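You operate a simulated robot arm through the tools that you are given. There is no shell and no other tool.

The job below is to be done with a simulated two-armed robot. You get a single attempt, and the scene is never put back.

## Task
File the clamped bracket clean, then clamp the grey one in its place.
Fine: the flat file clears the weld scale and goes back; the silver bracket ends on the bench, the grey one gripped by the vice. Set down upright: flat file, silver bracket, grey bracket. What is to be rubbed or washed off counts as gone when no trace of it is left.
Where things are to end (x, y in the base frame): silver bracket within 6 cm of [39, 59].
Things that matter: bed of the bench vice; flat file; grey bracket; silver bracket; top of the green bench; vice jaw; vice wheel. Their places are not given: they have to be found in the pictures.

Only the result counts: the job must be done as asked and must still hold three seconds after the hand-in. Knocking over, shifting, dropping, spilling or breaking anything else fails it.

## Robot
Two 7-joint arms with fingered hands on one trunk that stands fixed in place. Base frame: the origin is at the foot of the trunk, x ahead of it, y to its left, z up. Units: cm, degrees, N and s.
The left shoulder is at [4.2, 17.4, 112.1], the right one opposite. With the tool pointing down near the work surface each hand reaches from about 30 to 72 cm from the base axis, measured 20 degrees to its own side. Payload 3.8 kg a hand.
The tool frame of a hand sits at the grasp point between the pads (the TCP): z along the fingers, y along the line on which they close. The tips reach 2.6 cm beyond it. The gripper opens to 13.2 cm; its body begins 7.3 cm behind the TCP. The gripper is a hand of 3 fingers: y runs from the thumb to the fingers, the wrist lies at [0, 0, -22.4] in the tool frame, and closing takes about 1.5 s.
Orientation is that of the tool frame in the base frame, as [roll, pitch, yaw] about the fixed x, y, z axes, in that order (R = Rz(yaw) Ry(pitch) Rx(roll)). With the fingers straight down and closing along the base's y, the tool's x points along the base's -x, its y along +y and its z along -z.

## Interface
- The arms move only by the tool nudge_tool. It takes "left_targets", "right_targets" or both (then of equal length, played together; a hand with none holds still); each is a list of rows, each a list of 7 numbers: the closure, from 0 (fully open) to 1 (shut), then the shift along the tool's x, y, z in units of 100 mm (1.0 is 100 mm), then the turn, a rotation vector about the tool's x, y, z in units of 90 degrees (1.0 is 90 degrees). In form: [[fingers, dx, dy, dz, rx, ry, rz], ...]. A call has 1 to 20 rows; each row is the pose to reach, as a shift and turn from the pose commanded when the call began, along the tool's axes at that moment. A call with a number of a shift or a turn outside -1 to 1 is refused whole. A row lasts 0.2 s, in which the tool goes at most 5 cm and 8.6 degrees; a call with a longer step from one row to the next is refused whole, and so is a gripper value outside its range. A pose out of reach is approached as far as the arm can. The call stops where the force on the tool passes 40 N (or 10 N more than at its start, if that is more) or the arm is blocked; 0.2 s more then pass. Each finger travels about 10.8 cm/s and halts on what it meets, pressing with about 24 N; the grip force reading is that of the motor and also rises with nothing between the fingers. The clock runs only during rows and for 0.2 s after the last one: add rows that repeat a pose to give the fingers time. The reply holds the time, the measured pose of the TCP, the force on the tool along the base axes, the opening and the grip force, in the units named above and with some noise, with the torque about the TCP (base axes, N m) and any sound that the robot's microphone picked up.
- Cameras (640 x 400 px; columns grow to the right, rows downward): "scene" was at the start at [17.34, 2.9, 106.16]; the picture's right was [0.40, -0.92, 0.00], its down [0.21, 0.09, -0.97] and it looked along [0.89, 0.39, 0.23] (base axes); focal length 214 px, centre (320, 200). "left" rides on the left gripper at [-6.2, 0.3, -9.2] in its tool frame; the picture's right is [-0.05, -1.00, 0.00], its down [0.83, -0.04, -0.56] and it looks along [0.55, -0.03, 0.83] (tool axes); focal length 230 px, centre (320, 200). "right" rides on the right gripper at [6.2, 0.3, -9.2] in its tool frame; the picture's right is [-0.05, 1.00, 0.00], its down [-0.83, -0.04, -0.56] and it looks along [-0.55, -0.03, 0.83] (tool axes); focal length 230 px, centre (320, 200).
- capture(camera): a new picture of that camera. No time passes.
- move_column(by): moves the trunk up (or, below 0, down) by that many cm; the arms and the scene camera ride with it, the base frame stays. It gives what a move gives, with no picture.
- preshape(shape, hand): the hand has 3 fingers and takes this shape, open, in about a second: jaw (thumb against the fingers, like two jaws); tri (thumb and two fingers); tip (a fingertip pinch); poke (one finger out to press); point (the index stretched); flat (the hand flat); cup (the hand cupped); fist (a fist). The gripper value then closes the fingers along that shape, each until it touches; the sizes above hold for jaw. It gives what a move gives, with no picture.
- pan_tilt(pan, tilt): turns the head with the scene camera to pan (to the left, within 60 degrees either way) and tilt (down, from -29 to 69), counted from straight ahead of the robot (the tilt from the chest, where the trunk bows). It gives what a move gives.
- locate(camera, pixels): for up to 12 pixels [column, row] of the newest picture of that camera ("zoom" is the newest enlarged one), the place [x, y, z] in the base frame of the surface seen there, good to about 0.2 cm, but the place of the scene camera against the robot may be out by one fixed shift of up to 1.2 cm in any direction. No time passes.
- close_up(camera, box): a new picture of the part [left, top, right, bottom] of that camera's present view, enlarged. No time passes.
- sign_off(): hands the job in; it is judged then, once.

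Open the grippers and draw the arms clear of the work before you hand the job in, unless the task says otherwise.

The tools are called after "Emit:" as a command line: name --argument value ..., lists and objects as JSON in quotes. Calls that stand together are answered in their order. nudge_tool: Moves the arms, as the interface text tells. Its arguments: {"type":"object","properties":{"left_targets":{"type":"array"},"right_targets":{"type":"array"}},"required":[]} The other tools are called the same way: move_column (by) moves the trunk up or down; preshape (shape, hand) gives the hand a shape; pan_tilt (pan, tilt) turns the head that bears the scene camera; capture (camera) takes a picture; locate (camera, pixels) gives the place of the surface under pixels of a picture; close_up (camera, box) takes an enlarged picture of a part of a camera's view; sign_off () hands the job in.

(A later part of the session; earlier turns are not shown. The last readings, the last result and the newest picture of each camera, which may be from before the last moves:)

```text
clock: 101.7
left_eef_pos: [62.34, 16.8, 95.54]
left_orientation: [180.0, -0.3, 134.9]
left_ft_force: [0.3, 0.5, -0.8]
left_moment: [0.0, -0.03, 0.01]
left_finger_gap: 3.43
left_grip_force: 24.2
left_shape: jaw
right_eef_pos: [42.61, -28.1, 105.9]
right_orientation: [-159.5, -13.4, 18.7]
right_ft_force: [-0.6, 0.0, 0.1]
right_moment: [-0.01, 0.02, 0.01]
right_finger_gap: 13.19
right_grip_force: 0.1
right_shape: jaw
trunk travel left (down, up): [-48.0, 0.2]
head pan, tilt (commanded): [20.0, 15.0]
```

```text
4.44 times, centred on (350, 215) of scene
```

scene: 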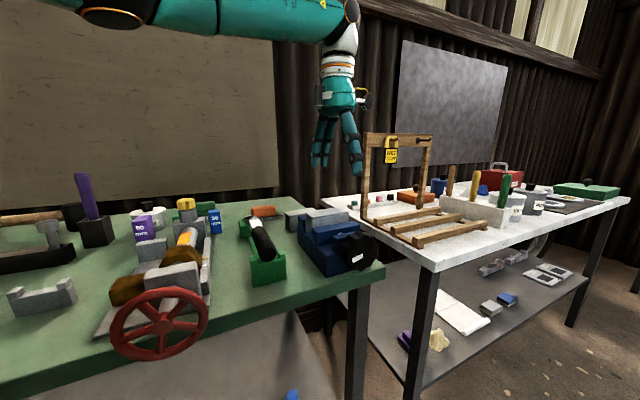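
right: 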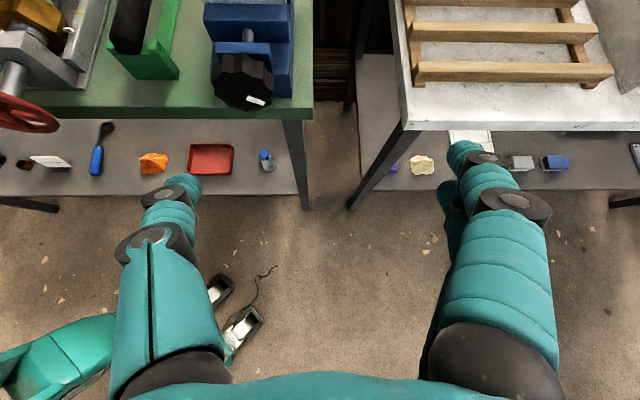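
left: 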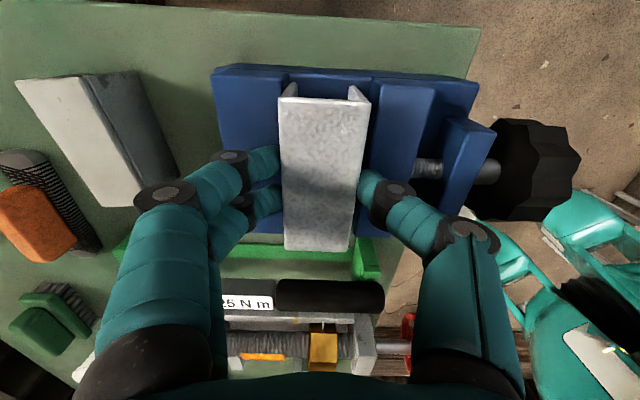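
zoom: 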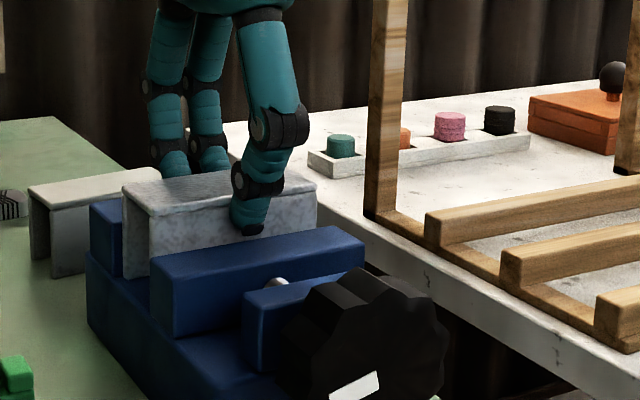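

The bracket is held (gap 3.4, 24 N). I lift it straight up, slowly at first.

Emit:
nudge_tool --left_targets '[[1, 0, 0, -0.05, 0, 0, 0], [1, 0, 0, -0.12, 0, 0, 0], [1, 0, 0, -0.25, 0, 0, 0], [1, 0, 0, -0.45, 0, 0, 0], [1, 0, 0, -0.7, 0, 0, 0], [1, 0, 0, -0.95, 0, 0, 0]]'

Emit:
capture --camera "left"

Emit:
capture --camera "scene"

```text
clock: 103.1
left_eef_pos: [62.54, 16.63, 105.1]
left_orientation: [180.0, -0.3, 135.0]
left_ft_force: [-0.3, -0.6, -4.2]
left_moment: [0.01, 0.01, 0.02]
left_finger_gap: 3.45
left_grip_force: 24.0
left_shape: jaw
right_eef_pos: [42.59, -28.18, 106.02]
right_orientation: [-159.4, -13.5, 18.6]
right_ft_force: [-0.4, 0.5, -0.7]
right_moment: [-0.02, -0.02, 0.0]
right_finger_gap: 13.17
right_grip_force: 0.1
right_shape: jaw
trunk travel left (down, up): [-48.0, 0.2]
head pan, tilt (commanded): [20.0, 15.0]
```

```text
taken
```

left: 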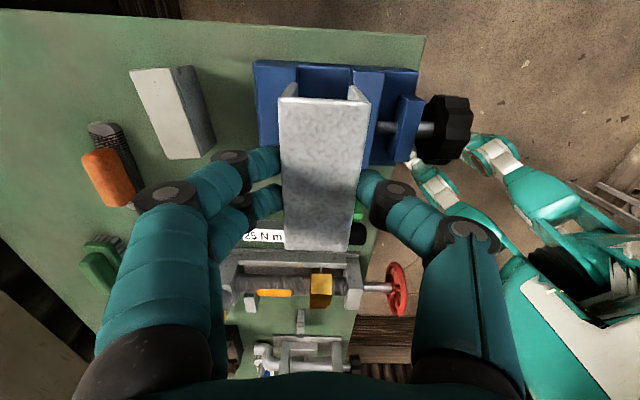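

```text
taken
```

scene: 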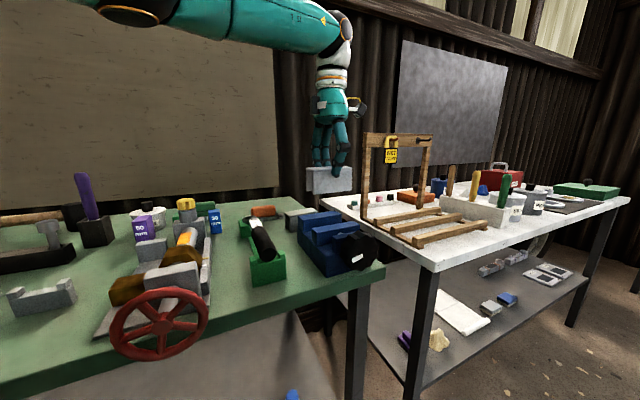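

The bracket came out freely (4.2 N). I raise it 5 cm more and carry it left along the bench toward (37.5,57.5).

Emit:
nudge_tool --left_targets '[[1, 0, 0, -0.25, 0, 0, 0], [1, 0, 0, -0.5, 0, 0, 0], [1, 0.3, 0.07, -0.5, 0, 0, 0], [1, 0.62, 0.15, -0.5, 0, 0, 0], [1, 0.94, 0.224, -0.5, 0, 0, 0]]'

Emit:
nudge_tool --left_targets '[[1, 0.3, 0.07, 0, 0, 0, 0], [1, 0.62, 0.15, 0, 0, 0, 0], [1, 0.94, 0.224, 0, 0, 0, 0]]'

Emit:
nudge_tool --left_targets '[[1, 0.3, 0.07, 0, 0, 0, 0], [1, 0.62, 0.15, 0, 0, 0, 0], [1, 0.94, 0.224, 0, 0, 0, 0]]'

Emit:
capture --camera "left"

```text
clock: 104.3
left_eef_pos: [57.22, 25.0, 110.03]
left_orientation: [-179.9, -0.2, 135.0]
left_ft_force: [-0.2, 0.5, -3.4]
left_moment: [-0.01, -0.01, -0.01]
left_finger_gap: 3.38
left_grip_force: 24.5
left_shape: jaw
right_eef_pos: [42.66, -27.97, 106.07]
right_orientation: [-159.4, -13.4, 18.8]
right_ft_force: [0.7, 0.8, 1.9]
right_moment: [-0.04, -0.01, 0.0]
right_finger_gap: 13.2
right_grip_force: 0.1
right_shape: jaw
trunk travel left (down, up): [-48.0, 0.2]
head pan, tilt (commanded): [20.0, 15.0]
```

```text
clock: 105.1
left_eef_pos: [51.99, 33.34, 109.98]
left_orientation: [-180.0, -0.3, 135.1]
left_ft_force: [-0.1, 0.7, -3.4]
left_moment: [-0.01, -0.01, -0.02]
left_finger_gap: 3.4
left_grip_force: 24.0
left_shape: jaw
right_eef_pos: [42.57, -27.97, 105.97]
right_orientation: [-159.5, -13.5, 18.7]
right_ft_force: [-0.1, -0.2, 0.3]
right_moment: [-0.02, -0.04, 0.01]
right_finger_gap: 13.19
right_grip_force: 0.1
right_shape: jaw
trunk travel left (down, up): [-48.0, 0.2]
head pan, tilt (commanded): [20.0, 15.0]
```

```text
clock: 105.9
left_eef_pos: [47.02, 41.74, 110.13]
left_orientation: [180.0, -0.2, 135.0]
left_ft_force: [-0.3, -0.2, -4.4]
left_moment: [-0.03, -0.03, 0.02]
left_finger_gap: 3.41
left_grip_force: 23.7
left_shape: jaw
right_eef_pos: [42.59, -27.98, 106.03]
right_orientation: [-159.5, -13.6, 18.7]
right_ft_force: [0.2, -0.1, 0.1]
right_moment: [-0.01, 0.0, -0.01]
right_finger_gap: 13.2
right_grip_force: 0.0
right_shape: jaw
trunk travel left (down, up): [-48.0, 0.2]
head pan, tilt (commanded): [20.0, 15.0]
```

```text
taken
```

left: 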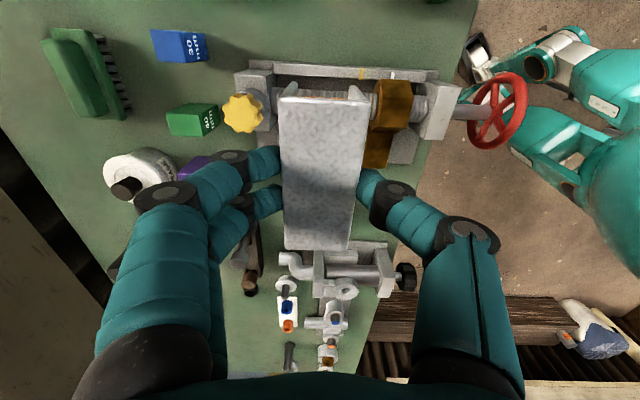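

On course at (47,41.7). I continue two more steps to above the set-down place.

Emit:
nudge_tool --left_targets '[[1, 0.3, 0.07, 0, 0, 0, 0], [1, 0.62, 0.15, 0, 0, 0, 0], [1, 0.94, 0.224, 0, 0, 0, 0]]'

Emit:
nudge_tool --left_targets '[[1, 0.3, 0.07, 0, 0, 0, 0], [1, 0.62, 0.15, 0, 0, 0, 0], [1, 0.94, 0.224, 0, 0, 0, 0], [1, 0.94, 0.224, 0, 0, 0, 0]]'

Emit:
capture --camera "left"

Emit:
pan_tilt --pan 55 --tilt 30

Emit:
capture --camera "scene"

```text
clock: 106.7
left_eef_pos: [41.95, 49.62, 109.97]
left_orientation: [179.9, -0.1, 134.9]
left_ft_force: [-0.2, 0.2, -4.2]
left_moment: [0.02, 0.03, -0.01]
left_finger_gap: 3.4
left_grip_force: 23.5
left_shape: jaw
right_eef_pos: [42.58, -28.06, 105.96]
right_orientation: [-159.5, -13.5, 18.7]
right_ft_force: [-0.7, 0.6, 0.7]
right_moment: [-0.01, 0.0, 0.0]
right_finger_gap: 13.16
right_grip_force: 0.1
right_shape: jaw
trunk travel left (down, up): [-48.0, 0.2]
head pan, tilt (commanded): [20.0, 15.0]
```

```text
clock: 107.7
left_eef_pos: [36.92, 57.89, 110.34]
left_orientation: [-180.0, -0.2, 134.9]
left_ft_force: [0.2, -0.2, -4.0]
left_moment: [-0.02, 0.01, 0.01]
left_finger_gap: 3.4
left_grip_force: 24.6
left_shape: jaw
right_eef_pos: [42.67, -28.06, 105.91]
right_orientation: [-159.5, -13.5, 18.7]
right_ft_force: [0.4, -0.8, 0.2]
right_moment: [0.02, -0.01, 0.0]
right_finger_gap: 13.2
right_grip_force: 0.1
right_shape: jaw
trunk travel left (down, up): [-48.0, 0.2]
head pan, tilt (commanded): [20.0, 15.0]
```

```text
taken
```

left: 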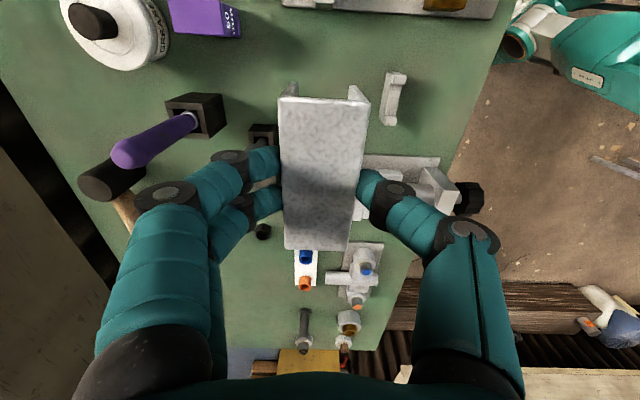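

```text
clock: 108.7
left_eef_pos: [37.0, 57.79, 110.27]
left_orientation: [-180.0, -0.3, 135.1]
left_ft_force: [-0.7, 0.3, -4.4]
left_moment: [0.03, 0.04, -0.02]
left_finger_gap: 3.39
left_grip_force: 24.2
left_shape: jaw
right_eef_pos: [42.54, -27.93, 106.01]
right_orientation: [-159.6, -13.6, 18.7]
right_ft_force: [0.1, 0.4, 0.1]
right_moment: [-0.03, -0.03, 0.0]
right_finger_gap: 13.17
right_grip_force: 0.1
right_shape: jaw
trunk travel left (down, up): [-48.0, 0.2]
head pan, tilt (commanded): [55.0, 30.0]
```

```text
taken
```

scene: 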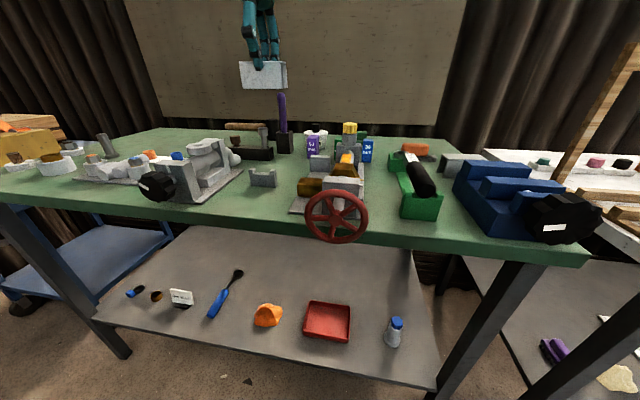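

The silver bracket hovers above the place. I check the neighbours around: tray (262,135), pipe vice parts (372,175), small bracket (393,98), black plug (263,232), coloured card (304,268).

Emit:
locate --camera "left" --pixels '[[262, 135], [255, 150], [370, 165], [366, 205], [380, 185], [393, 98], [385, 120], [263, 232], [298, 258], [318, 255], [345, 260], [290, 85]]'

Emit:
locate --camera "scene" --pixels '[[235, 155], [205, 150], [262, 183], [262, 172], [250, 155], [275, 150], [240, 180], [290, 170], [312, 160], [210, 175], [225, 165], [245, 168]]'

```text
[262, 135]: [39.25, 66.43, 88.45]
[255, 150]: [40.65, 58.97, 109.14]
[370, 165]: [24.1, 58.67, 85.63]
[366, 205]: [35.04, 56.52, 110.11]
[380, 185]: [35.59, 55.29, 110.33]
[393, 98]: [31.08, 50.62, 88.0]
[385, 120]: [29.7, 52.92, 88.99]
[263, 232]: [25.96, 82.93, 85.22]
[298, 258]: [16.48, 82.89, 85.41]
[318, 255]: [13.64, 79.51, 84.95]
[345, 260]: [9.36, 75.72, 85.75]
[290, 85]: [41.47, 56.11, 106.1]
```

```text
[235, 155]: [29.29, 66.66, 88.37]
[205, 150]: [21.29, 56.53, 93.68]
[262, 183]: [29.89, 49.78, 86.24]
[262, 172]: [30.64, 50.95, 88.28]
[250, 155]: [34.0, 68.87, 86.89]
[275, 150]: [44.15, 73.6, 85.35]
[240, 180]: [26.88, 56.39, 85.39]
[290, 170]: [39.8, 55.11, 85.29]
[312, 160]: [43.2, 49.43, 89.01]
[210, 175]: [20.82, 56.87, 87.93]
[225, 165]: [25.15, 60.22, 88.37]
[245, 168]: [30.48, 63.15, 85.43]
```

All clear: nearest neighbours are 4 cm or more away. I lower the bracket in stages toward the bench (final TCP z about 91).

Emit:
nudge_tool --left_targets '[[1, 0, 0, 0.33, 0, 0, 0], [1, 0, 0, 0.66, 0, 0, 0], [1, 0, 0, 1.0, 0, 0, 0]]'

Emit:
nudge_tool --left_targets '[[1, 0, 0, 0.25, 0, 0, 0], [1, 0, 0, 0.5, 0, 0, 0], [1, 0, 0, 0.7, 0, 0, 0], [1, 0, 0, 0.83, 0, 0, 0], [1, 0, 0, 0.83, 0, 0, 0]]'

Emit:
close_up --camera "scene" --box '[180, 90, 340, 190]'

```text
clock: 109.5
left_eef_pos: [37.01, 58.02, 100.25]
left_orientation: [180.0, -0.2, 135.0]
left_ft_force: [-0.3, -0.1, -4.4]
left_moment: [0.01, 0.0, 0.02]
left_finger_gap: 3.41
left_grip_force: 23.9
left_shape: jaw
right_eef_pos: [42.7, -28.07, 106.01]
right_orientation: [-159.5, -13.4, 18.7]
right_ft_force: [-0.2, -0.4, -0.3]
right_moment: [-0.01, 0.0, -0.01]
right_finger_gap: 13.16
right_grip_force: 0.1
right_shape: jaw
trunk travel left (down, up): [-48.0, 0.2]
head pan, tilt (commanded): [55.0, 30.0]
```

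```text
clock: 110.7
left_eef_pos: [36.9, 57.83, 92.14]
left_orientation: [179.9, -0.3, 135.0]
left_ft_force: [0.0, 0.3, -3.7]
left_moment: [0.02, -0.02, 0.02]
left_finger_gap: 3.42
left_grip_force: 24.2
left_shape: jaw
right_eef_pos: [42.58, -28.11, 105.92]
right_orientation: [-159.5, -13.4, 18.7]
right_ft_force: [0.6, 0.2, -0.3]
right_moment: [-0.02, 0.04, -0.01]
right_finger_gap: 13.18
right_grip_force: 0.1
right_shape: jaw
trunk travel left (down, up): [-48.0, 0.2]
head pan, tilt (commanded): [55.0, 30.0]
```

```text
4.00 times, centred on (260, 140) of scene
```

zoom: 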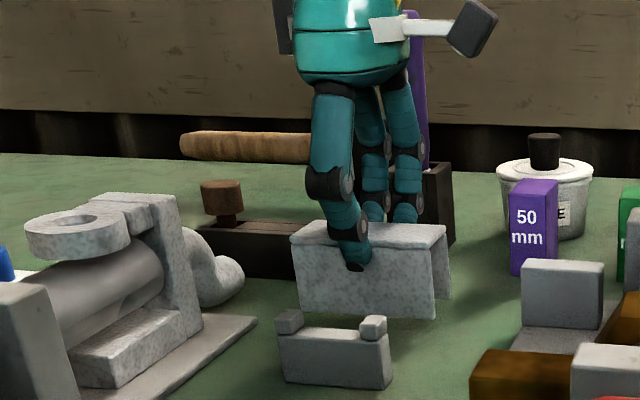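

The bracket hovers about 1 cm above the bench in a free spot. I lower it in small steps until it touches.

Emit:
nudge_tool --left_targets '[[1, 0, 0, 0.03, 0, 0, 0], [1, 0, 0, 0.06, 0, 0, 0], [1, 0, 0, 0.08, 0, 0, 0], [1, 0, 0, 0.08, 0, 0, 0]]'

Emit:
nudge_tool --left_targets '[[1, 0, 0, 0.01, 0, 0, 0], [1, 0, 0, 0.02, 0, 0, 0], [1, 0, 0, 0.03, 0, 0, 0], [1, 0, 0, 0.03, 0, 0, 0]]'

```text
clock: 111.7
left_eef_pos: [36.88, 57.94, 91.05]
left_orientation: [-180.0, -0.3, 135.2]
left_ft_force: [-0.4, -0.4, -4.1]
left_moment: [-0.02, -0.01, 0.0]
left_finger_gap: 3.42
left_grip_force: 23.9
left_shape: jaw
right_eef_pos: [42.69, -28.01, 106.06]
right_orientation: [-159.5, -13.5, 18.7]
right_ft_force: [-0.3, -0.2, 0.0]
right_moment: [0.03, -0.02, 0.01]
right_finger_gap: 13.19
right_grip_force: 0.0
right_shape: jaw
trunk travel left (down, up): [-48.0, 0.2]
head pan, tilt (commanded): [55.0, 30.0]
```

```text
clock: 112.7
left_eef_pos: [36.78, 57.88, 90.85]
left_orientation: [-180.0, -0.2, 135.0]
left_ft_force: [0.0, -0.8, 3.0]
left_moment: [0.02, 0.03, -0.01]
left_finger_gap: 3.44
left_grip_force: 23.9
left_shape: jaw
right_eef_pos: [42.57, -28.06, 105.91]
right_orientation: [-159.5, -13.6, 18.6]
right_ft_force: [-0.4, 0.3, 0.2]
right_moment: [0.03, 0.03, -0.03]
right_finger_gap: 13.2
right_grip_force: 0.1
right_shape: jaw
trunk travel left (down, up): [-48.0, 0.2]
head pan, tilt (commanded): [55.0, 30.0]
```

The bracket touches the bench (force +3 N). I open the fingers partway and rise.

Emit:
nudge_tool --left_targets '[[0.65, 0, 0, 0, 0, 0, 0], [0.55, 0, 0, 0, 0, 0, 0], [0.5, 0, 0, 0, 0, 0, 0], [0.5, 0, 0, 0, 0, 0, 0], [0.5, 0, 0, -0.1, 0, 0, 0], [0.5, 0, 0, -0.3, 0, 0, 0], [0.3, 0, 0, -0.6, 0, 0, 0], [0, 0, 0, -0.95, 0, 0, 0]]'

Emit:
capture --camera "left"

Emit:
close_up --camera "scene" --box '[180, 90, 340, 190]'

```text
clock: 114.5
left_eef_pos: [37.05, 57.77, 100.53]
left_orientation: [-179.9, -0.3, 134.9]
left_ft_force: [0.3, 0.6, 0.4]
left_moment: [-0.01, 0.02, 0.01]
left_finger_gap: 13.19
left_grip_force: 0.1
left_shape: jaw
right_eef_pos: [42.6, -28.1, 105.95]
right_orientation: [-159.4, -13.6, 18.6]
right_ft_force: [-0.1, -0.7, 0.6]
right_moment: [0.0, -0.01, -0.03]
right_finger_gap: 13.2
right_grip_force: 0.1
right_shape: jaw
trunk travel left (down, up): [-48.0, 0.2]
head pan, tilt (commanded): [55.0, 30.0]
```

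```text
taken
```

left: 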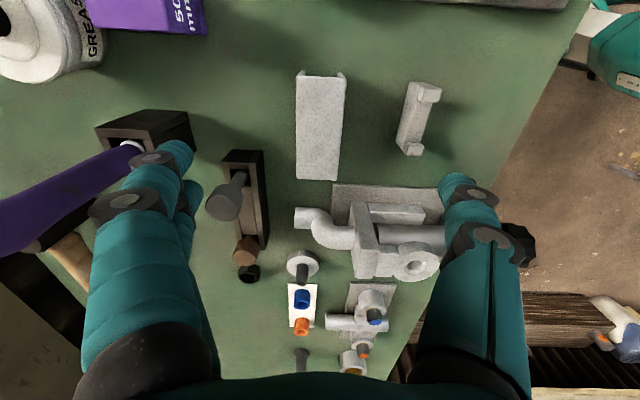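

```text
4.00 times, centred on (260, 140) of scene
```

zoom: 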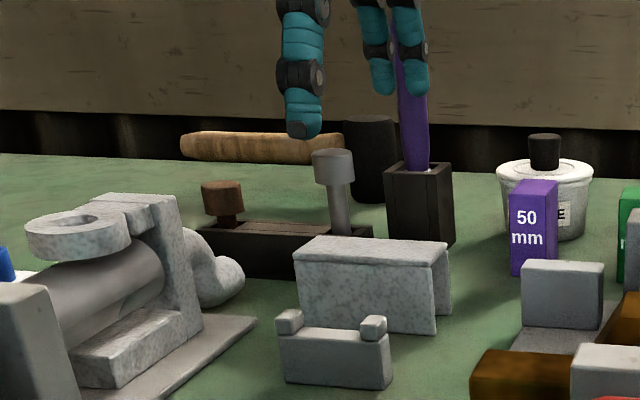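

The silver bracket stands upright on the bench near (37,57.8), within the allowed spot. I rise and go right along the bench to fetch the grey one.

Emit:
locate --camera "left" --pixels '[[298, 78], [343, 80], [334, 178], [298, 177], [320, 128]]'

Emit:
nudge_tool --left_targets '[[0, 0, 0, -0.33, 0, 0, 0], [0, 0, 0, -0.66, 0, 0, 0], [0, 0, 0, -1.0, 0, 0, 0], [0, -0.3, 0.03, -1.0, 0, 0, 0], [0, -0.6, 0.06, -1.0, 0, 0, 0], [0, -0.95, 0.085, -1.0, 0, 0, 0]]'

Emit:
nudge_tool --left_targets '[[0, -0.3, 0.03, 0, 0, 0, 0], [0, -0.6, 0.06, 0, 0, 0, 0], [0, -0.95, 0.085, 0, 0, 0, 0]]'

Emit:
nudge_tool --left_targets '[[0, -0.3, 0.03, 0, 0, 0, 0], [0, -0.6, 0.06, 0, 0, 0, 0], [0, -0.95, 0.085, 0, 0, 0, 0]]'

```text
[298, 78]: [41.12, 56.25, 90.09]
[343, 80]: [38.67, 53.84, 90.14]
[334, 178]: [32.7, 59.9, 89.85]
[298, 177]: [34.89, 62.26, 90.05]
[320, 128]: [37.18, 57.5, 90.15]
```

```text
clock: 115.9
left_eef_pos: [44.18, 51.38, 110.02]
left_orientation: [-179.9, -0.4, 135.0]
left_ft_force: [0.2, -0.1, -0.8]
left_moment: [-0.01, 0.02, 0.0]
left_finger_gap: 13.17
left_grip_force: 0.1
left_shape: jaw
right_eef_pos: [42.64, -28.08, 105.92]
right_orientation: [-159.4, -13.4, 18.7]
right_ft_force: [0.2, -0.7, -0.3]
right_moment: [0.03, 0.01, 0.01]
right_finger_gap: 13.22
right_grip_force: 0.1
right_shape: jaw
trunk travel left (down, up): [-48.0, 0.2]
head pan, tilt (commanded): [55.0, 30.0]
```

```text
clock: 116.7
left_eef_pos: [51.61, 45.42, 110.12]
left_orientation: [180.0, -0.3, 135.0]
left_ft_force: [1.4, 0.5, 0.8]
left_moment: [0.02, 0.02, 0.03]
left_finger_gap: 13.18
left_grip_force: 0.1
left_shape: jaw
right_eef_pos: [42.65, -28.11, 105.82]
right_orientation: [-159.5, -13.4, 18.6]
right_ft_force: [0.3, -0.8, -0.8]
right_moment: [-0.01, 0.05, -0.01]
right_finger_gap: 13.2
right_grip_force: 0.0
right_shape: jaw
trunk travel left (down, up): [-48.0, 0.2]
head pan, tilt (commanded): [55.0, 30.0]
```

```text
clock: 117.5
left_eef_pos: [59.03, 39.14, 110.05]
left_orientation: [180.0, -0.2, 135.0]
left_ft_force: [0.6, -0.4, -0.4]
left_moment: [0.03, -0.02, -0.02]
left_finger_gap: 13.18
left_grip_force: 0.1
left_shape: jaw
right_eef_pos: [42.71, -28.19, 105.99]
right_orientation: [-159.3, -13.6, 18.8]
right_ft_force: [-0.1, -0.9, 0.1]
right_moment: [0.03, 0.0, -0.02]
right_finger_gap: 13.2
right_grip_force: 0.0
right_shape: jaw
trunk travel left (down, up): [-48.0, 0.2]
head pan, tilt (commanded): [55.0, 30.0]
```

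The silver bracket's centre measures (36.9,58.1), good. Now I lean the left hand 40 degrees (fingers pointing to the right-forward) and turn it 6 degrees to match the grey bracket's heading.

Emit:
nudge_tool --left_targets '[[0, -0.13, 0.02, 0, 0, -0.074, -0.011], [0, -0.26, 0.04, 0, 0, -0.148, -0.022], [0, -0.39, 0.06, 0, 0, -0.222, -0.034], [0, -0.52, 0.08, 0, 0, -0.296, -0.045], [0, -0.65, 0.1, 0, 0, -0.37, -0.056], [0, -0.8, 0.12, 0, 0, -0.444, -0.067]]'

Emit:
capture --camera "left"

```text
clock: 118.9
left_eef_pos: [65.56, 34.82, 110.37]
left_orientation: [-177.4, 39.7, 142.2]
left_ft_force: [-0.3, -0.7, 0.6]
left_moment: [0.01, 0.04, 0.02]
left_finger_gap: 13.18
left_grip_force: 0.1
left_shape: jaw
right_eef_pos: [42.7, -28.11, 105.92]
right_orientation: [-159.5, -13.5, 18.8]
right_ft_force: [0.5, 0.0, 0.0]
right_moment: [0.01, -0.02, 0.04]
right_finger_gap: 13.18
right_grip_force: 0.0
right_shape: jaw
trunk travel left (down, up): [-48.0, 0.2]
head pan, tilt (commanded): [55.0, 30.0]
```

```text
taken
```

left: 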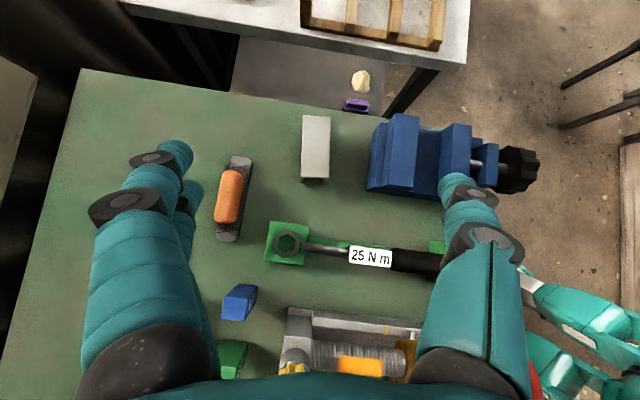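

The grey bracket at (315,147) now lies parallel to the hand. I locate its corners from here.

Emit:
close_up --camera "left" --box '[260, 90, 420, 210]'

```text
3.33 times, centred on (340, 150) of left
```

zoom: 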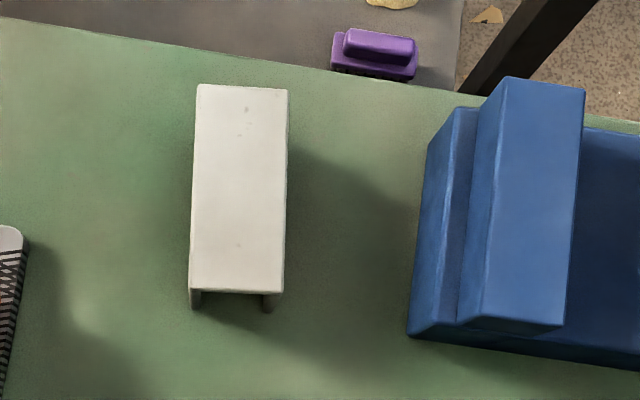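

Emit:
locate --camera "zoom" --pixels '[[200, 88], [284, 92], [281, 288], [193, 288], [240, 190], [195, 190], [284, 190], [196, 305], [266, 308], [430, 250], [20, 300], [300, 250]]'

```text
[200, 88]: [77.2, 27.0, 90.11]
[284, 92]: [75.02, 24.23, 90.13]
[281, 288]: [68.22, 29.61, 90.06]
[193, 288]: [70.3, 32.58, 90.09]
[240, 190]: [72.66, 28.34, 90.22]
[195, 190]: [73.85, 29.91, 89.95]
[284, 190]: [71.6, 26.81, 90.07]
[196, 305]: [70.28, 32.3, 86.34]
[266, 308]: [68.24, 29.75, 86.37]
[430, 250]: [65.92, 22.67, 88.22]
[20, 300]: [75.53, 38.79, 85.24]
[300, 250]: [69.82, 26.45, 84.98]
```

The grey bracket's centre is (72.7,28.4), 3.55 x 8.7 cm, heading -38.6; the hand's closing axis matches within a degree. I come closer with fingers partly closed to keep off the file.

Emit:
nudge_tool --left_targets '[[0.1, 0.01, 0, 0.22, -0.022, 0, 0], [0.2, 0.015, 0, 0.44, -0.022, 0, 0], [0.3, 0.02, 0, 0.66, -0.022, 0, 0], [0.36, 0.03, 0, 0.886, -0.022, 0, 0]]'

Emit:
capture --camera "left"

```text
clock: 119.9
left_eef_pos: [69.52, 30.91, 103.19]
left_orientation: [-179.4, 39.6, 142.2]
left_ft_force: [0.2, 0.4, 0.7]
left_moment: [-0.01, -0.01, 0.01]
left_finger_gap: 8.5
left_grip_force: 0.1
left_shape: jaw
right_eef_pos: [42.68, -28.05, 106.02]
right_orientation: [-159.4, -13.5, 18.7]
right_ft_force: [0.0, -0.8, -0.1]
right_moment: [0.0, -0.02, 0.02]
right_finger_gap: 13.18
right_grip_force: 0.0
right_shape: jaw
trunk travel left (down, up): [-48.0, 0.2]
head pan, tilt (commanded): [55.0, 30.0]
```

```text
taken
```

left: 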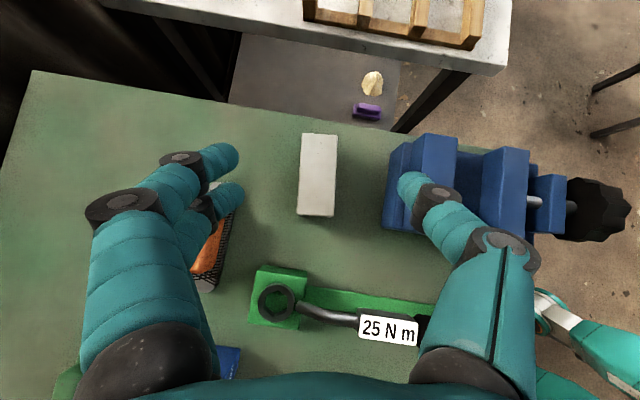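

Alignment looks good (bracket at (318,175)). I lower the hand most of the way.

Emit:
nudge_tool --left_targets '[[0.36, 0.11, 0, 0.21, 0, 0, 0], [0.36, 0.22, 0, 0.43, 0, 0, 0], [0.36, 0.34, 0, 0.64, 0, 0, 0], [0.36, 0.45, 0.005, 0.85, 0, 0, 0]]'

Emit:
capture --camera "left"

```text
clock: 120.9
left_eef_pos: [70.96, 29.64, 93.38]
left_orientation: [-179.5, 39.6, 142.3]
left_ft_force: [0.0, -0.3, -0.2]
left_moment: [0.01, 0.02, 0.0]
left_finger_gap: 8.49
left_grip_force: 0.1
left_shape: jaw
right_eef_pos: [42.57, -28.13, 105.89]
right_orientation: [-159.3, -13.6, 18.7]
right_ft_force: [0.2, -0.1, 0.2]
right_moment: [-0.01, -0.02, 0.03]
right_finger_gap: 13.19
right_grip_force: 0.2
right_shape: jaw
trunk travel left (down, up): [-48.0, 0.2]
head pan, tilt (commanded): [55.0, 30.0]
```

```text
taken
```

left: 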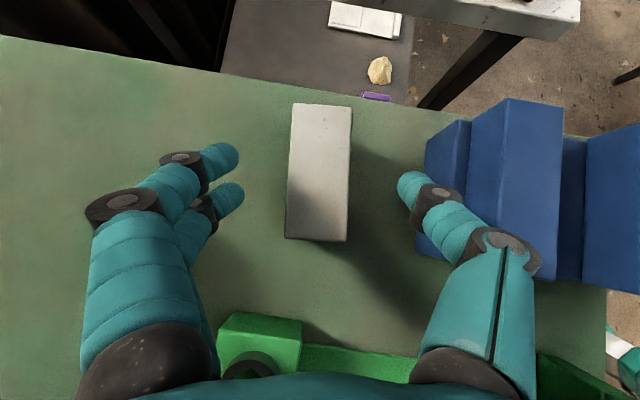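

Centred (column 319). I go down the last 3.7 cm and close on the walls.

Emit:
nudge_tool --left_targets '[[0.36, 0.06, 0.003, 0.12, 0, 0, 0], [0.36, 0.12, 0.006, 0.24, 0, 0, 0], [0.36, 0.17, 0.01, 0.34, 0, 0, 0], [0.36, 0.17, 0.01, 0.34, 0, 0, 0]]'

Emit:
capture --camera "left"

```text
clock: 121.9
left_eef_pos: [71.74, 29.4, 90.06]
left_orientation: [-179.5, 39.6, 142.1]
left_ft_force: [-0.3, 0.4, -0.3]
left_moment: [0.01, -0.02, -0.02]
left_finger_gap: 8.49
left_grip_force: 0.0
left_shape: jaw
right_eef_pos: [42.7, -27.93, 106.0]
right_orientation: [-159.5, -13.4, 18.8]
right_ft_force: [-0.7, -0.6, 0.5]
right_moment: [-0.02, 0.0, 0.04]
right_finger_gap: 13.18
right_grip_force: 0.1
right_shape: jaw
trunk travel left (down, up): [-48.0, 0.2]
head pan, tilt (commanded): [55.0, 30.0]
```

```text
taken
```

left: 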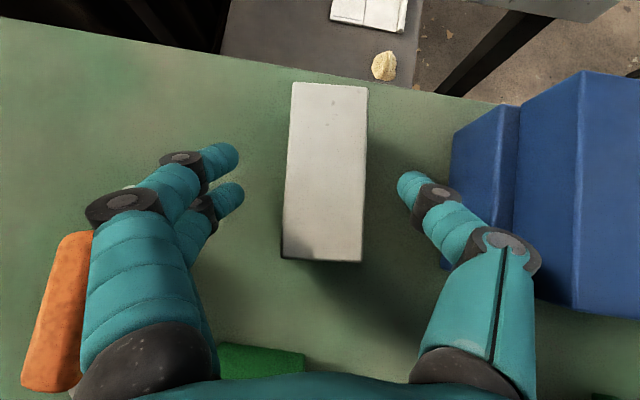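

The hand is at the bracket's flanks. I lower 0.4 cm further and close.

Emit:
nudge_tool --left_targets '[[0.36, 0.025, 0, 0.031, 0, 0, 0], [0.5, 0.025, 0, 0.031, 0, 0, 0], [0.65, 0.025, 0, 0.031, 0, 0, 0], [0.8, 0.025, 0, 0.031, 0, 0, 0], [1, 0.025, 0, 0.031, 0, 0, 0], [1, 0.025, 0, 0.031, 0, 0, 0], [1, 0.025, 0, 0.031, 0, 0, 0], [1, 0.025, 0, 0.031, 0, 0, 0]]'

Emit:
capture --camera "left"

```text
clock: 123.7
left_eef_pos: [71.55, 29.42, 89.6]
left_orientation: [-179.3, 39.5, 142.2]
left_ft_force: [0.0, -1.8, 0.0]
left_moment: [0.04, 0.01, -0.02]
left_finger_gap: 3.37
left_grip_force: 24.1
left_shape: jaw
right_eef_pos: [42.65, -28.18, 105.88]
right_orientation: [-159.4, -13.5, 18.6]
right_ft_force: [-0.3, 0.5, -0.2]
right_moment: [0.02, -0.04, 0.0]
right_finger_gap: 13.18
right_grip_force: 0.0
right_shape: jaw
trunk travel left (down, up): [-48.0, 0.2]
head pan, tilt (commanded): [55.0, 30.0]
```

```text
taken
```

left: 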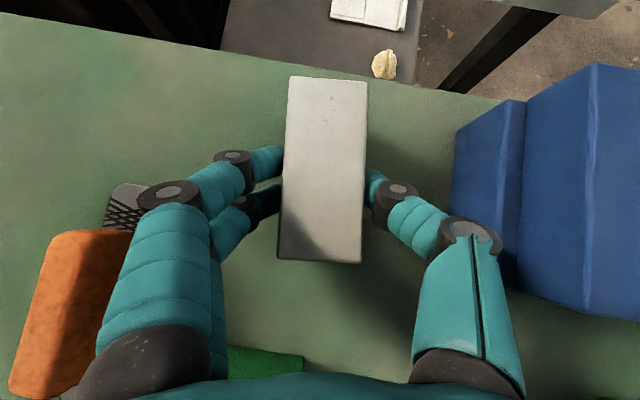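

Gripped (gap 3.4, 24 N). I lift it straight up 8 cm.

Emit:
nudge_tool --left_targets '[[1, -0.04, 0, -0.05, 0, 0, 0], [1, -0.12, 0, -0.15, 0, 0, 0], [1, -0.25, 0, -0.3, 0, 0, 0], [1, -0.38, 0, -0.46, 0, 0, 0], [1, -0.51, 0, -0.616, 0, 0, 0]]'

Emit:
capture --camera "left"

```text
clock: 124.9
left_eef_pos: [71.54, 29.2, 97.74]
left_orientation: [-179.5, 39.6, 142.0]
left_ft_force: [-0.9, 0.2, -3.5]
left_moment: [0.03, 0.03, -0.02]
left_finger_gap: 3.37
left_grip_force: 24.1
left_shape: jaw
right_eef_pos: [42.61, -28.13, 105.87]
right_orientation: [-159.4, -13.4, 18.6]
right_ft_force: [0.0, -0.1, 0.1]
right_moment: [0.04, 0.0, 0.01]
right_finger_gap: 13.17
right_grip_force: 0.0
right_shape: jaw
trunk travel left (down, up): [-48.0, 0.2]
head pan, tilt (commanded): [55.0, 30.0]
```

```text
taken
```

left: 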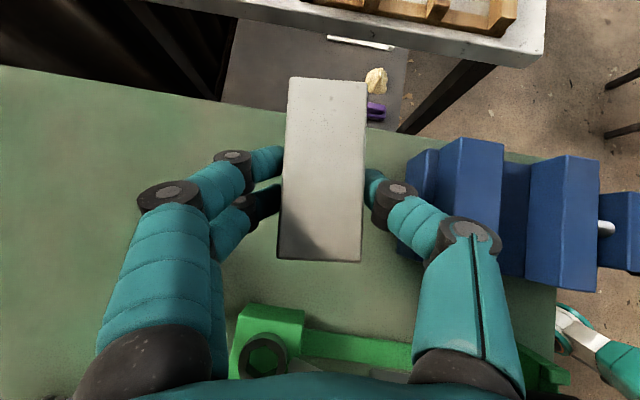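

The grey bracket is held (3.5 N). My plan: set it across the tops of the vice jaws first, regrasp it with the hand upright, then turn it and put it into the slot. I raise it and move toward the vice.

Emit:
nudge_tool --left_targets '[[1, -0.11, -0.02, -0.13, 0, 0, 0], [1, -0.22, -0.1, -0.26, 0, 0, 0], [1, -0.33, -0.3, -0.4, 0, 0, 0], [1, -0.44, -0.5, -0.53, 0, 0, 0], [1, -0.509, -0.78, -0.648, 0, 0, 0]]'

Emit:
nudge_tool --left_targets '[[1, 0, 0, 0, -0.0587, 0, -0.071], [1, 0, 0, 0, -0.1174, -0.001, -0.142], [1, 0, 0, 0, -0.176, -0.002, -0.213], [1, 0, 0, 0, -0.235, -0.003, -0.284], [1, 0, 0, 0, -0.2935, -0.003, -0.355], [1, 0, 0, 0, -0.352, -0.004, -0.426], [1, 0, 0, 0, -0.411, -0.005, -0.497], [1, 0, 0, 0, -0.47, -0.006, -0.568], [1, 0, 0, 0, -0.528, -0.006, -0.639], [1, 0, 0, 0, -0.587, -0.007, -0.71]]'

Emit:
capture --camera "left"

```text
clock: 126.1
left_eef_pos: [66.89, 23.43, 106.01]
left_orientation: [-179.4, 39.6, 142.3]
left_ft_force: [-0.3, -0.8, -3.7]
left_moment: [0.02, 0.05, -0.02]
left_finger_gap: 3.38
left_grip_force: 24.3
left_shape: jaw
right_eef_pos: [42.67, -28.06, 105.95]
right_orientation: [-159.5, -13.5, 18.7]
right_ft_force: [-0.4, -0.6, -0.2]
right_moment: [0.02, 0.02, -0.01]
right_finger_gap: 13.16
right_grip_force: 0.2
right_shape: jaw
trunk travel left (down, up): [-48.0, 0.2]
head pan, tilt (commanded): [55.0, 30.0]
```

```text
clock: 128.3
left_eef_pos: [66.92, 23.45, 106.0]
left_orientation: [-179.3, 39.5, -134.8]
left_ft_force: [-0.5, 0.0, -3.7]
left_moment: [-0.06, 0.04, -0.02]
left_finger_gap: 3.38
left_grip_force: 24.0
left_shape: jaw
right_eef_pos: [42.66, -28.14, 105.96]
right_orientation: [-159.4, -13.5, 18.7]
right_ft_force: [0.0, -0.3, 0.1]
right_moment: [0.03, 0.0, -0.01]
right_finger_gap: 13.19
right_grip_force: 0.0
right_shape: jaw
trunk travel left (down, up): [-48.0, 0.2]
head pan, tilt (commanded): [55.0, 30.0]
```

```text
taken
```

left: 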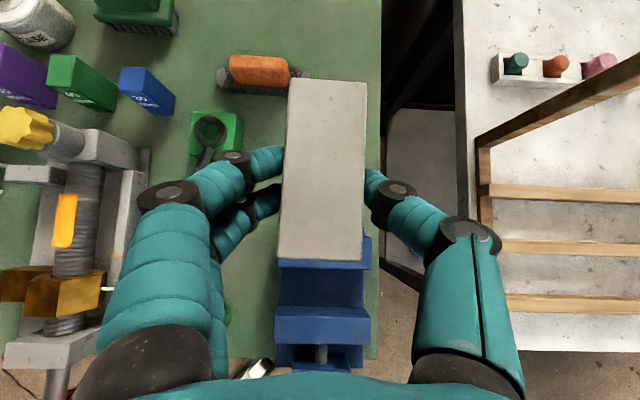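

Now the bracket points along the vice axis, above it. I locate the moving jaw's top (rows 310-343) and the slot to place the bracket across both jaws.

Emit:
locate --camera "left" --pixels '[[300, 325], [350, 325], [300, 310], [340, 311], [320, 343], [320, 290], [285, 265], [355, 266], [276, 325], [368, 325], [365, 250], [320, 268]]'

```text
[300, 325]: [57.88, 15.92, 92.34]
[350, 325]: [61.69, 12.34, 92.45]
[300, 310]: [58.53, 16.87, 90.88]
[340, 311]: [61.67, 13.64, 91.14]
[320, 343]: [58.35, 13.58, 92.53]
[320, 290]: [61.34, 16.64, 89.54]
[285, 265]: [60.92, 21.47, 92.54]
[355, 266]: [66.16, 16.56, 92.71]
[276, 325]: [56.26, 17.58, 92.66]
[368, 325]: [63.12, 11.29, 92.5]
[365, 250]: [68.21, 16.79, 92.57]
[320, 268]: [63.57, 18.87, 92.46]
```

Jaw tops: moving v 50.8-53.0, fixed from 57.9. I move the bracket back 9.9 cm so that it spans both jaws, still 4 cm above.

Emit:
nudge_tool --left_targets '[[1, 0.19, -0.03, -0.155, 0, 0, 0], [1, 0.38, -0.06, -0.31, 0, 0, 0], [1, 0.57, -0.09, -0.47, 0, 0, 0], [1, 0.76, -0.123, -0.626, 0, 0, 0], [1, 0.76, -0.123, -0.626, 0, 0, 0]]'

Emit:
nudge_tool --left_targets '[[1, 0.13, 0, 0.154, 0, 0, 0], [1, 0.26, 0, 0.31, 0, 0, 0], [1, 0.38, 0, 0.46, 0, 0, 0], [1, 0.445, 0, 0.54, 0, 0, 0], [1, 0.445, 0, 0.54, 0, 0, 0]]'

Emit:
capture --camera "left"

Emit:
pan_tilt --pan 20 --tilt 15

Emit:
close_up --camera "scene" --box '[260, 150, 420, 270]'

```text
clock: 129.5
left_eef_pos: [60.47, 15.83, 105.93]
left_orientation: [-179.5, 39.6, -134.9]
left_ft_force: [-0.1, -0.4, -4.3]
left_moment: [-0.04, 0.06, 0.02]
left_finger_gap: 3.37
left_grip_force: 24.2
left_shape: jaw
right_eef_pos: [42.54, -28.1, 105.88]
right_orientation: [-159.5, -13.5, 18.7]
right_ft_force: [0.1, 0.2, 0.1]
right_moment: [0.03, 0.02, -0.02]
right_finger_gap: 13.17
right_grip_force: 0.0
right_shape: jaw
trunk travel left (down, up): [-48.0, 0.2]
head pan, tilt (commanded): [55.0, 30.0]
```

```text
clock: 130.7
left_eef_pos: [60.67, 15.67, 99.09]
left_orientation: [-179.4, 39.6, -134.9]
left_ft_force: [-0.8, -0.7, -4.3]
left_moment: [-0.05, 0.07, 0.02]
left_finger_gap: 3.38
left_grip_force: 23.6
left_shape: jaw
right_eef_pos: [42.64, -28.12, 105.8]
right_orientation: [-159.6, -13.5, 18.7]
right_ft_force: [-0.6, 0.0, 1.0]
right_moment: [0.05, 0.02, 0.01]
right_finger_gap: 13.21
right_grip_force: 0.1
right_shape: jaw
trunk travel left (down, up): [-48.0, 0.2]
head pan, tilt (commanded): [55.0, 30.0]
```

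```text
taken
```

left: 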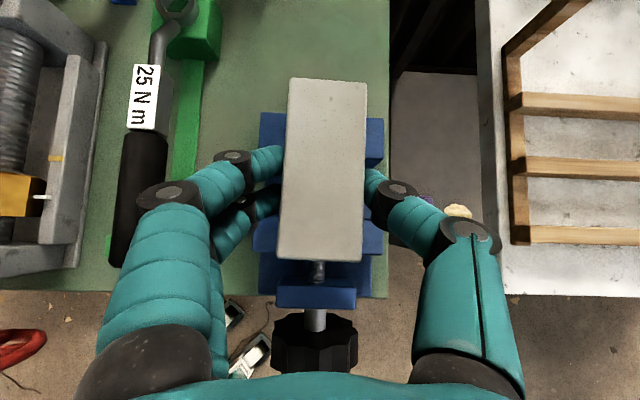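

```text
clock: 131.7
left_eef_pos: [60.54, 15.65, 98.96]
left_orientation: [-179.4, 39.5, -134.9]
left_ft_force: [0.2, 0.0, -3.9]
left_moment: [-0.05, 0.06, -0.02]
left_finger_gap: 3.38
left_grip_force: 24.1
left_shape: jaw
right_eef_pos: [42.63, -28.02, 105.95]
right_orientation: [-159.6, -13.6, 18.7]
right_ft_force: [0.2, 0.5, 0.5]
right_moment: [-0.02, -0.03, -0.03]
right_finger_gap: 13.2
right_grip_force: 0.1
right_shape: jaw
trunk travel left (down, up): [-48.0, 0.2]
head pan, tilt (commanded): [20.0, 15.0]
```

```text
3.33 times, centred on (340, 210) of scene
```

zoom: 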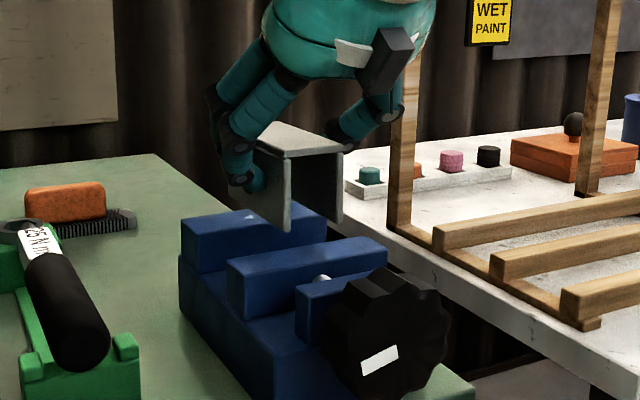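

The bracket hovers above the jaws, spanning them. I lower it until it touches.

Emit:
nudge_tool --left_targets '[[1, 0.04, 0, 0.05, 0, 0, 0], [1, 0.08, 0, 0.1, 0, 0, 0], [1, 0.1, 0, 0.122, 0, 0, 0], [1, 0.1, 0, 0.122, 0, 0, 0]]'

Emit:
nudge_tool --left_targets '[[1, 0.007, 0, 0.008, 0, 0, 0], [1, 0.014, 0, 0.016, 0, 0, 0], [1, 0.02, 0, 0.024, 0, 0, 0], [1, 0.02, 0, 0.024, 0, 0, 0]]'

```text
clock: 132.7
left_eef_pos: [60.75, 15.5, 97.37]
left_orientation: [-179.4, 39.5, -134.9]
left_ft_force: [0.1, -0.4, -4.8]
left_moment: [-0.03, 0.04, -0.01]
left_finger_gap: 3.39
left_grip_force: 23.6
left_shape: jaw
right_eef_pos: [42.61, -28.01, 105.83]
right_orientation: [-159.6, -13.5, 18.7]
right_ft_force: [0.1, -0.7, -0.1]
right_moment: [0.0, 0.02, 0.0]
right_finger_gap: 13.2
right_grip_force: 0.1
right_shape: jaw
trunk travel left (down, up): [-48.0, 0.2]
head pan, tilt (commanded): [20.0, 15.0]
```

```text
clock: 133.7
left_eef_pos: [60.71, 15.58, 97.21]
left_orientation: [-179.3, 39.7, -134.8]
left_ft_force: [0.3, 1.1, 2.4]
left_moment: [0.1, -0.03, 0.0]
left_finger_gap: 3.38
left_grip_force: 24.2
left_shape: jaw
right_eef_pos: [42.57, -27.97, 105.89]
right_orientation: [-159.5, -13.5, 18.8]
right_ft_force: [-0.1, -0.3, 0.5]
right_moment: [0.03, 0.0, 0.02]
right_finger_gap: 13.2
right_grip_force: 0.2
right_shape: jaw
trunk travel left (down, up): [-48.0, 0.2]
head pan, tilt (commanded): [20.0, 15.0]
```

Contact on the jaw tops (+2.4 N). I open gently and rise, then look.

Emit:
nudge_tool --left_targets '[[0.7, 0, 0, 0, 0, 0, 0], [0.6, 0, 0, 0, 0, 0, 0], [0.5, 0, 0, 0, 0, 0, 0], [0.45, 0, 0, 0, 0, 0, 0], [0.45, 0, 0, 0, 0, 0, 0], [0.45, -0.1, 0, -0.12, 0, 0, 0], [0.4, -0.26, 0, -0.31, 0, 0, 0], [0.3, -0.45, 0, -0.54, 0, 0, 0]]'

Emit:
capture --camera "left"

Emit:
close_up --camera "scene" --box '[260, 150, 420, 270]'

```text
clock: 135.5
left_eef_pos: [60.49, 15.57, 104.42]
left_orientation: [-179.4, 39.6, -134.9]
left_ft_force: [-0.4, -0.4, -0.2]
left_moment: [0.01, -0.03, 0.0]
left_finger_gap: 9.2
left_grip_force: 0.0
left_shape: jaw
right_eef_pos: [42.48, -28.15, 105.96]
right_orientation: [-159.5, -13.5, 18.7]
right_ft_force: [0.9, -0.7, 0.4]
right_moment: [0.0, 0.01, 0.01]
right_finger_gap: 13.18
right_grip_force: 0.0
right_shape: jaw
trunk travel left (down, up): [-48.0, 0.2]
head pan, tilt (commanded): [20.0, 15.0]
```

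```text
taken
```

left: 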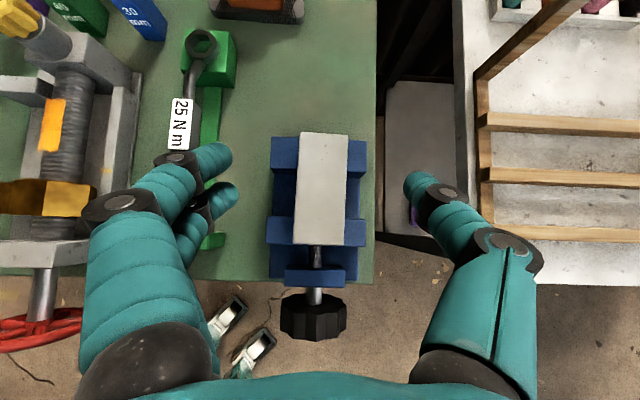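

```text
3.33 times, centred on (340, 210) of scene
```

zoom: 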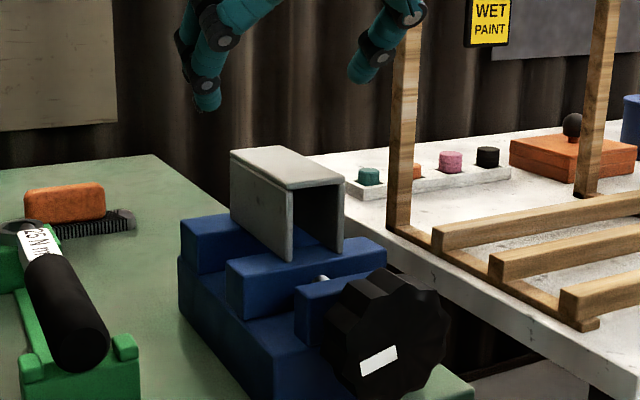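

The bracket rests stably across the jaws. I locate its top corners, then make the hand upright above it.

Emit:
locate --camera "left" --pixels '[[304, 134], [346, 137], [344, 241], [296, 241], [321, 188], [298, 190], [345, 190]]'

Emit:
nudge_tool --left_targets '[[0.3, 0, 0, 0, 0, 0.083, 0], [0.3, 0, 0, 0, 0, 0.167, 0], [0.3, 0, 0, 0, 0, 0.25, 0], [0.3, 0, 0, 0, 0, 0.333, 0], [0.3, 0, 0, 0, 0, 0.417, 0], [0.3, 0, 0, 0, 0, 0.44, 0]]'

Emit:
capture --camera "left"

```text
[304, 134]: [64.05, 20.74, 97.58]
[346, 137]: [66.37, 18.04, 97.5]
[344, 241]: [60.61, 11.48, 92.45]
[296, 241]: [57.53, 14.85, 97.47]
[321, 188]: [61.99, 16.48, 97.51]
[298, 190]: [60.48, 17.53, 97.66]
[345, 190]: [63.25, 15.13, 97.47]
```

```text
clock: 136.9
left_eef_pos: [60.74, 15.68, 104.12]
left_orientation: [-179.5, -0.1, -135.3]
left_ft_force: [-1.0, -0.1, 0.0]
left_moment: [-0.02, 0.0, 0.01]
left_finger_gap: 9.16
left_grip_force: 0.1
left_shape: jaw
right_eef_pos: [42.64, -28.04, 105.96]
right_orientation: [-159.4, -13.4, 18.8]
right_ft_force: [-0.7, -0.4, -0.4]
right_moment: [-0.06, 0.0, 0.04]
right_finger_gap: 13.19
right_grip_force: 0.0
right_shape: jaw
trunk travel left (down, up): [-48.0, 0.2]
head pan, tilt (commanded): [20.0, 15.0]
```

```text
taken
```

left: 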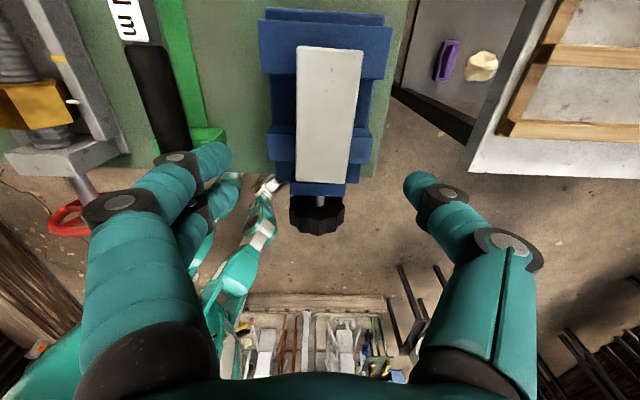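

The hand is upright; the bracket's centre is (61.97,16.45), its axis about 42 degrees. I shift over it, align 3 degrees and descend to TCP z 98.5, with fingers open 9 cm.

Emit:
nudge_tool --left_targets '[[0.3, -0.05, -0.01, 0.0, 0, 0, 0.03], [0.3, -0.1, -0.02, 0.1, 0, 0, 0.03], [0.3, -0.142, -0.032, 0.25, 0, 0, 0.03], [0.3, -0.142, -0.032, 0.42, 0, 0, 0.03], [0.3, -0.142, -0.032, 0.56, 0, 0, 0.03], [0.3, -0.142, -0.032, 0.56, 0, 0, 0.03]]'

Emit:
capture --camera "left"

Emit:
close_up --camera "scene" --box '[260, 150, 420, 270]'

```text
clock: 138.3
left_eef_pos: [61.81, 16.36, 98.59]
left_orientation: [-179.5, 0.1, -138.1]
left_ft_force: [0.2, 0.6, -0.4]
left_moment: [0.02, 0.0, -0.02]
left_finger_gap: 9.18
left_grip_force: 0.2
left_shape: jaw
right_eef_pos: [42.56, -28.02, 105.93]
right_orientation: [-159.5, -13.5, 18.7]
right_ft_force: [0.5, 0.3, 0.1]
right_moment: [-0.01, -0.03, 0.01]
right_finger_gap: 13.19
right_grip_force: 0.0
right_shape: jaw
trunk travel left (down, up): [-48.0, 0.2]
head pan, tilt (commanded): [20.0, 15.0]
```

```text
taken
```

left: 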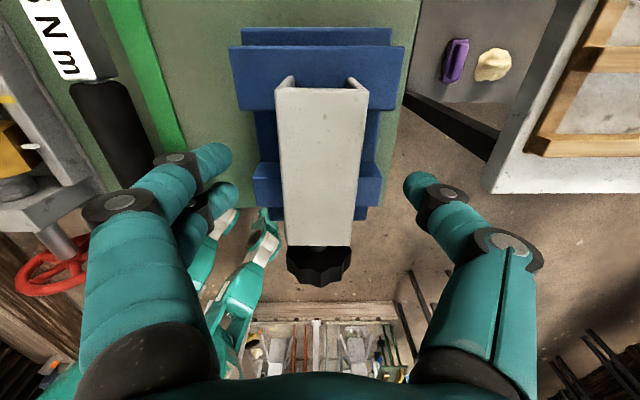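

```text
3.33 times, centred on (340, 210) of scene
```

zoom: 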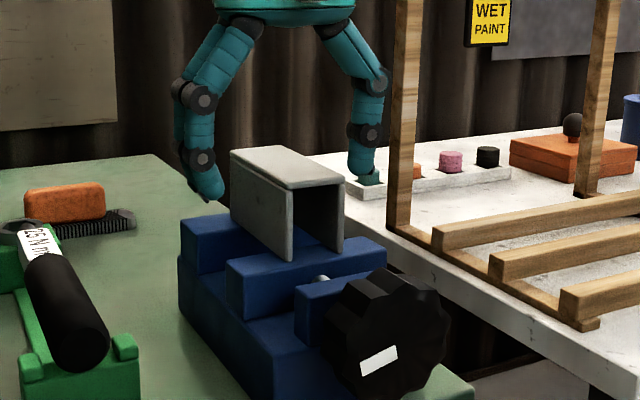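

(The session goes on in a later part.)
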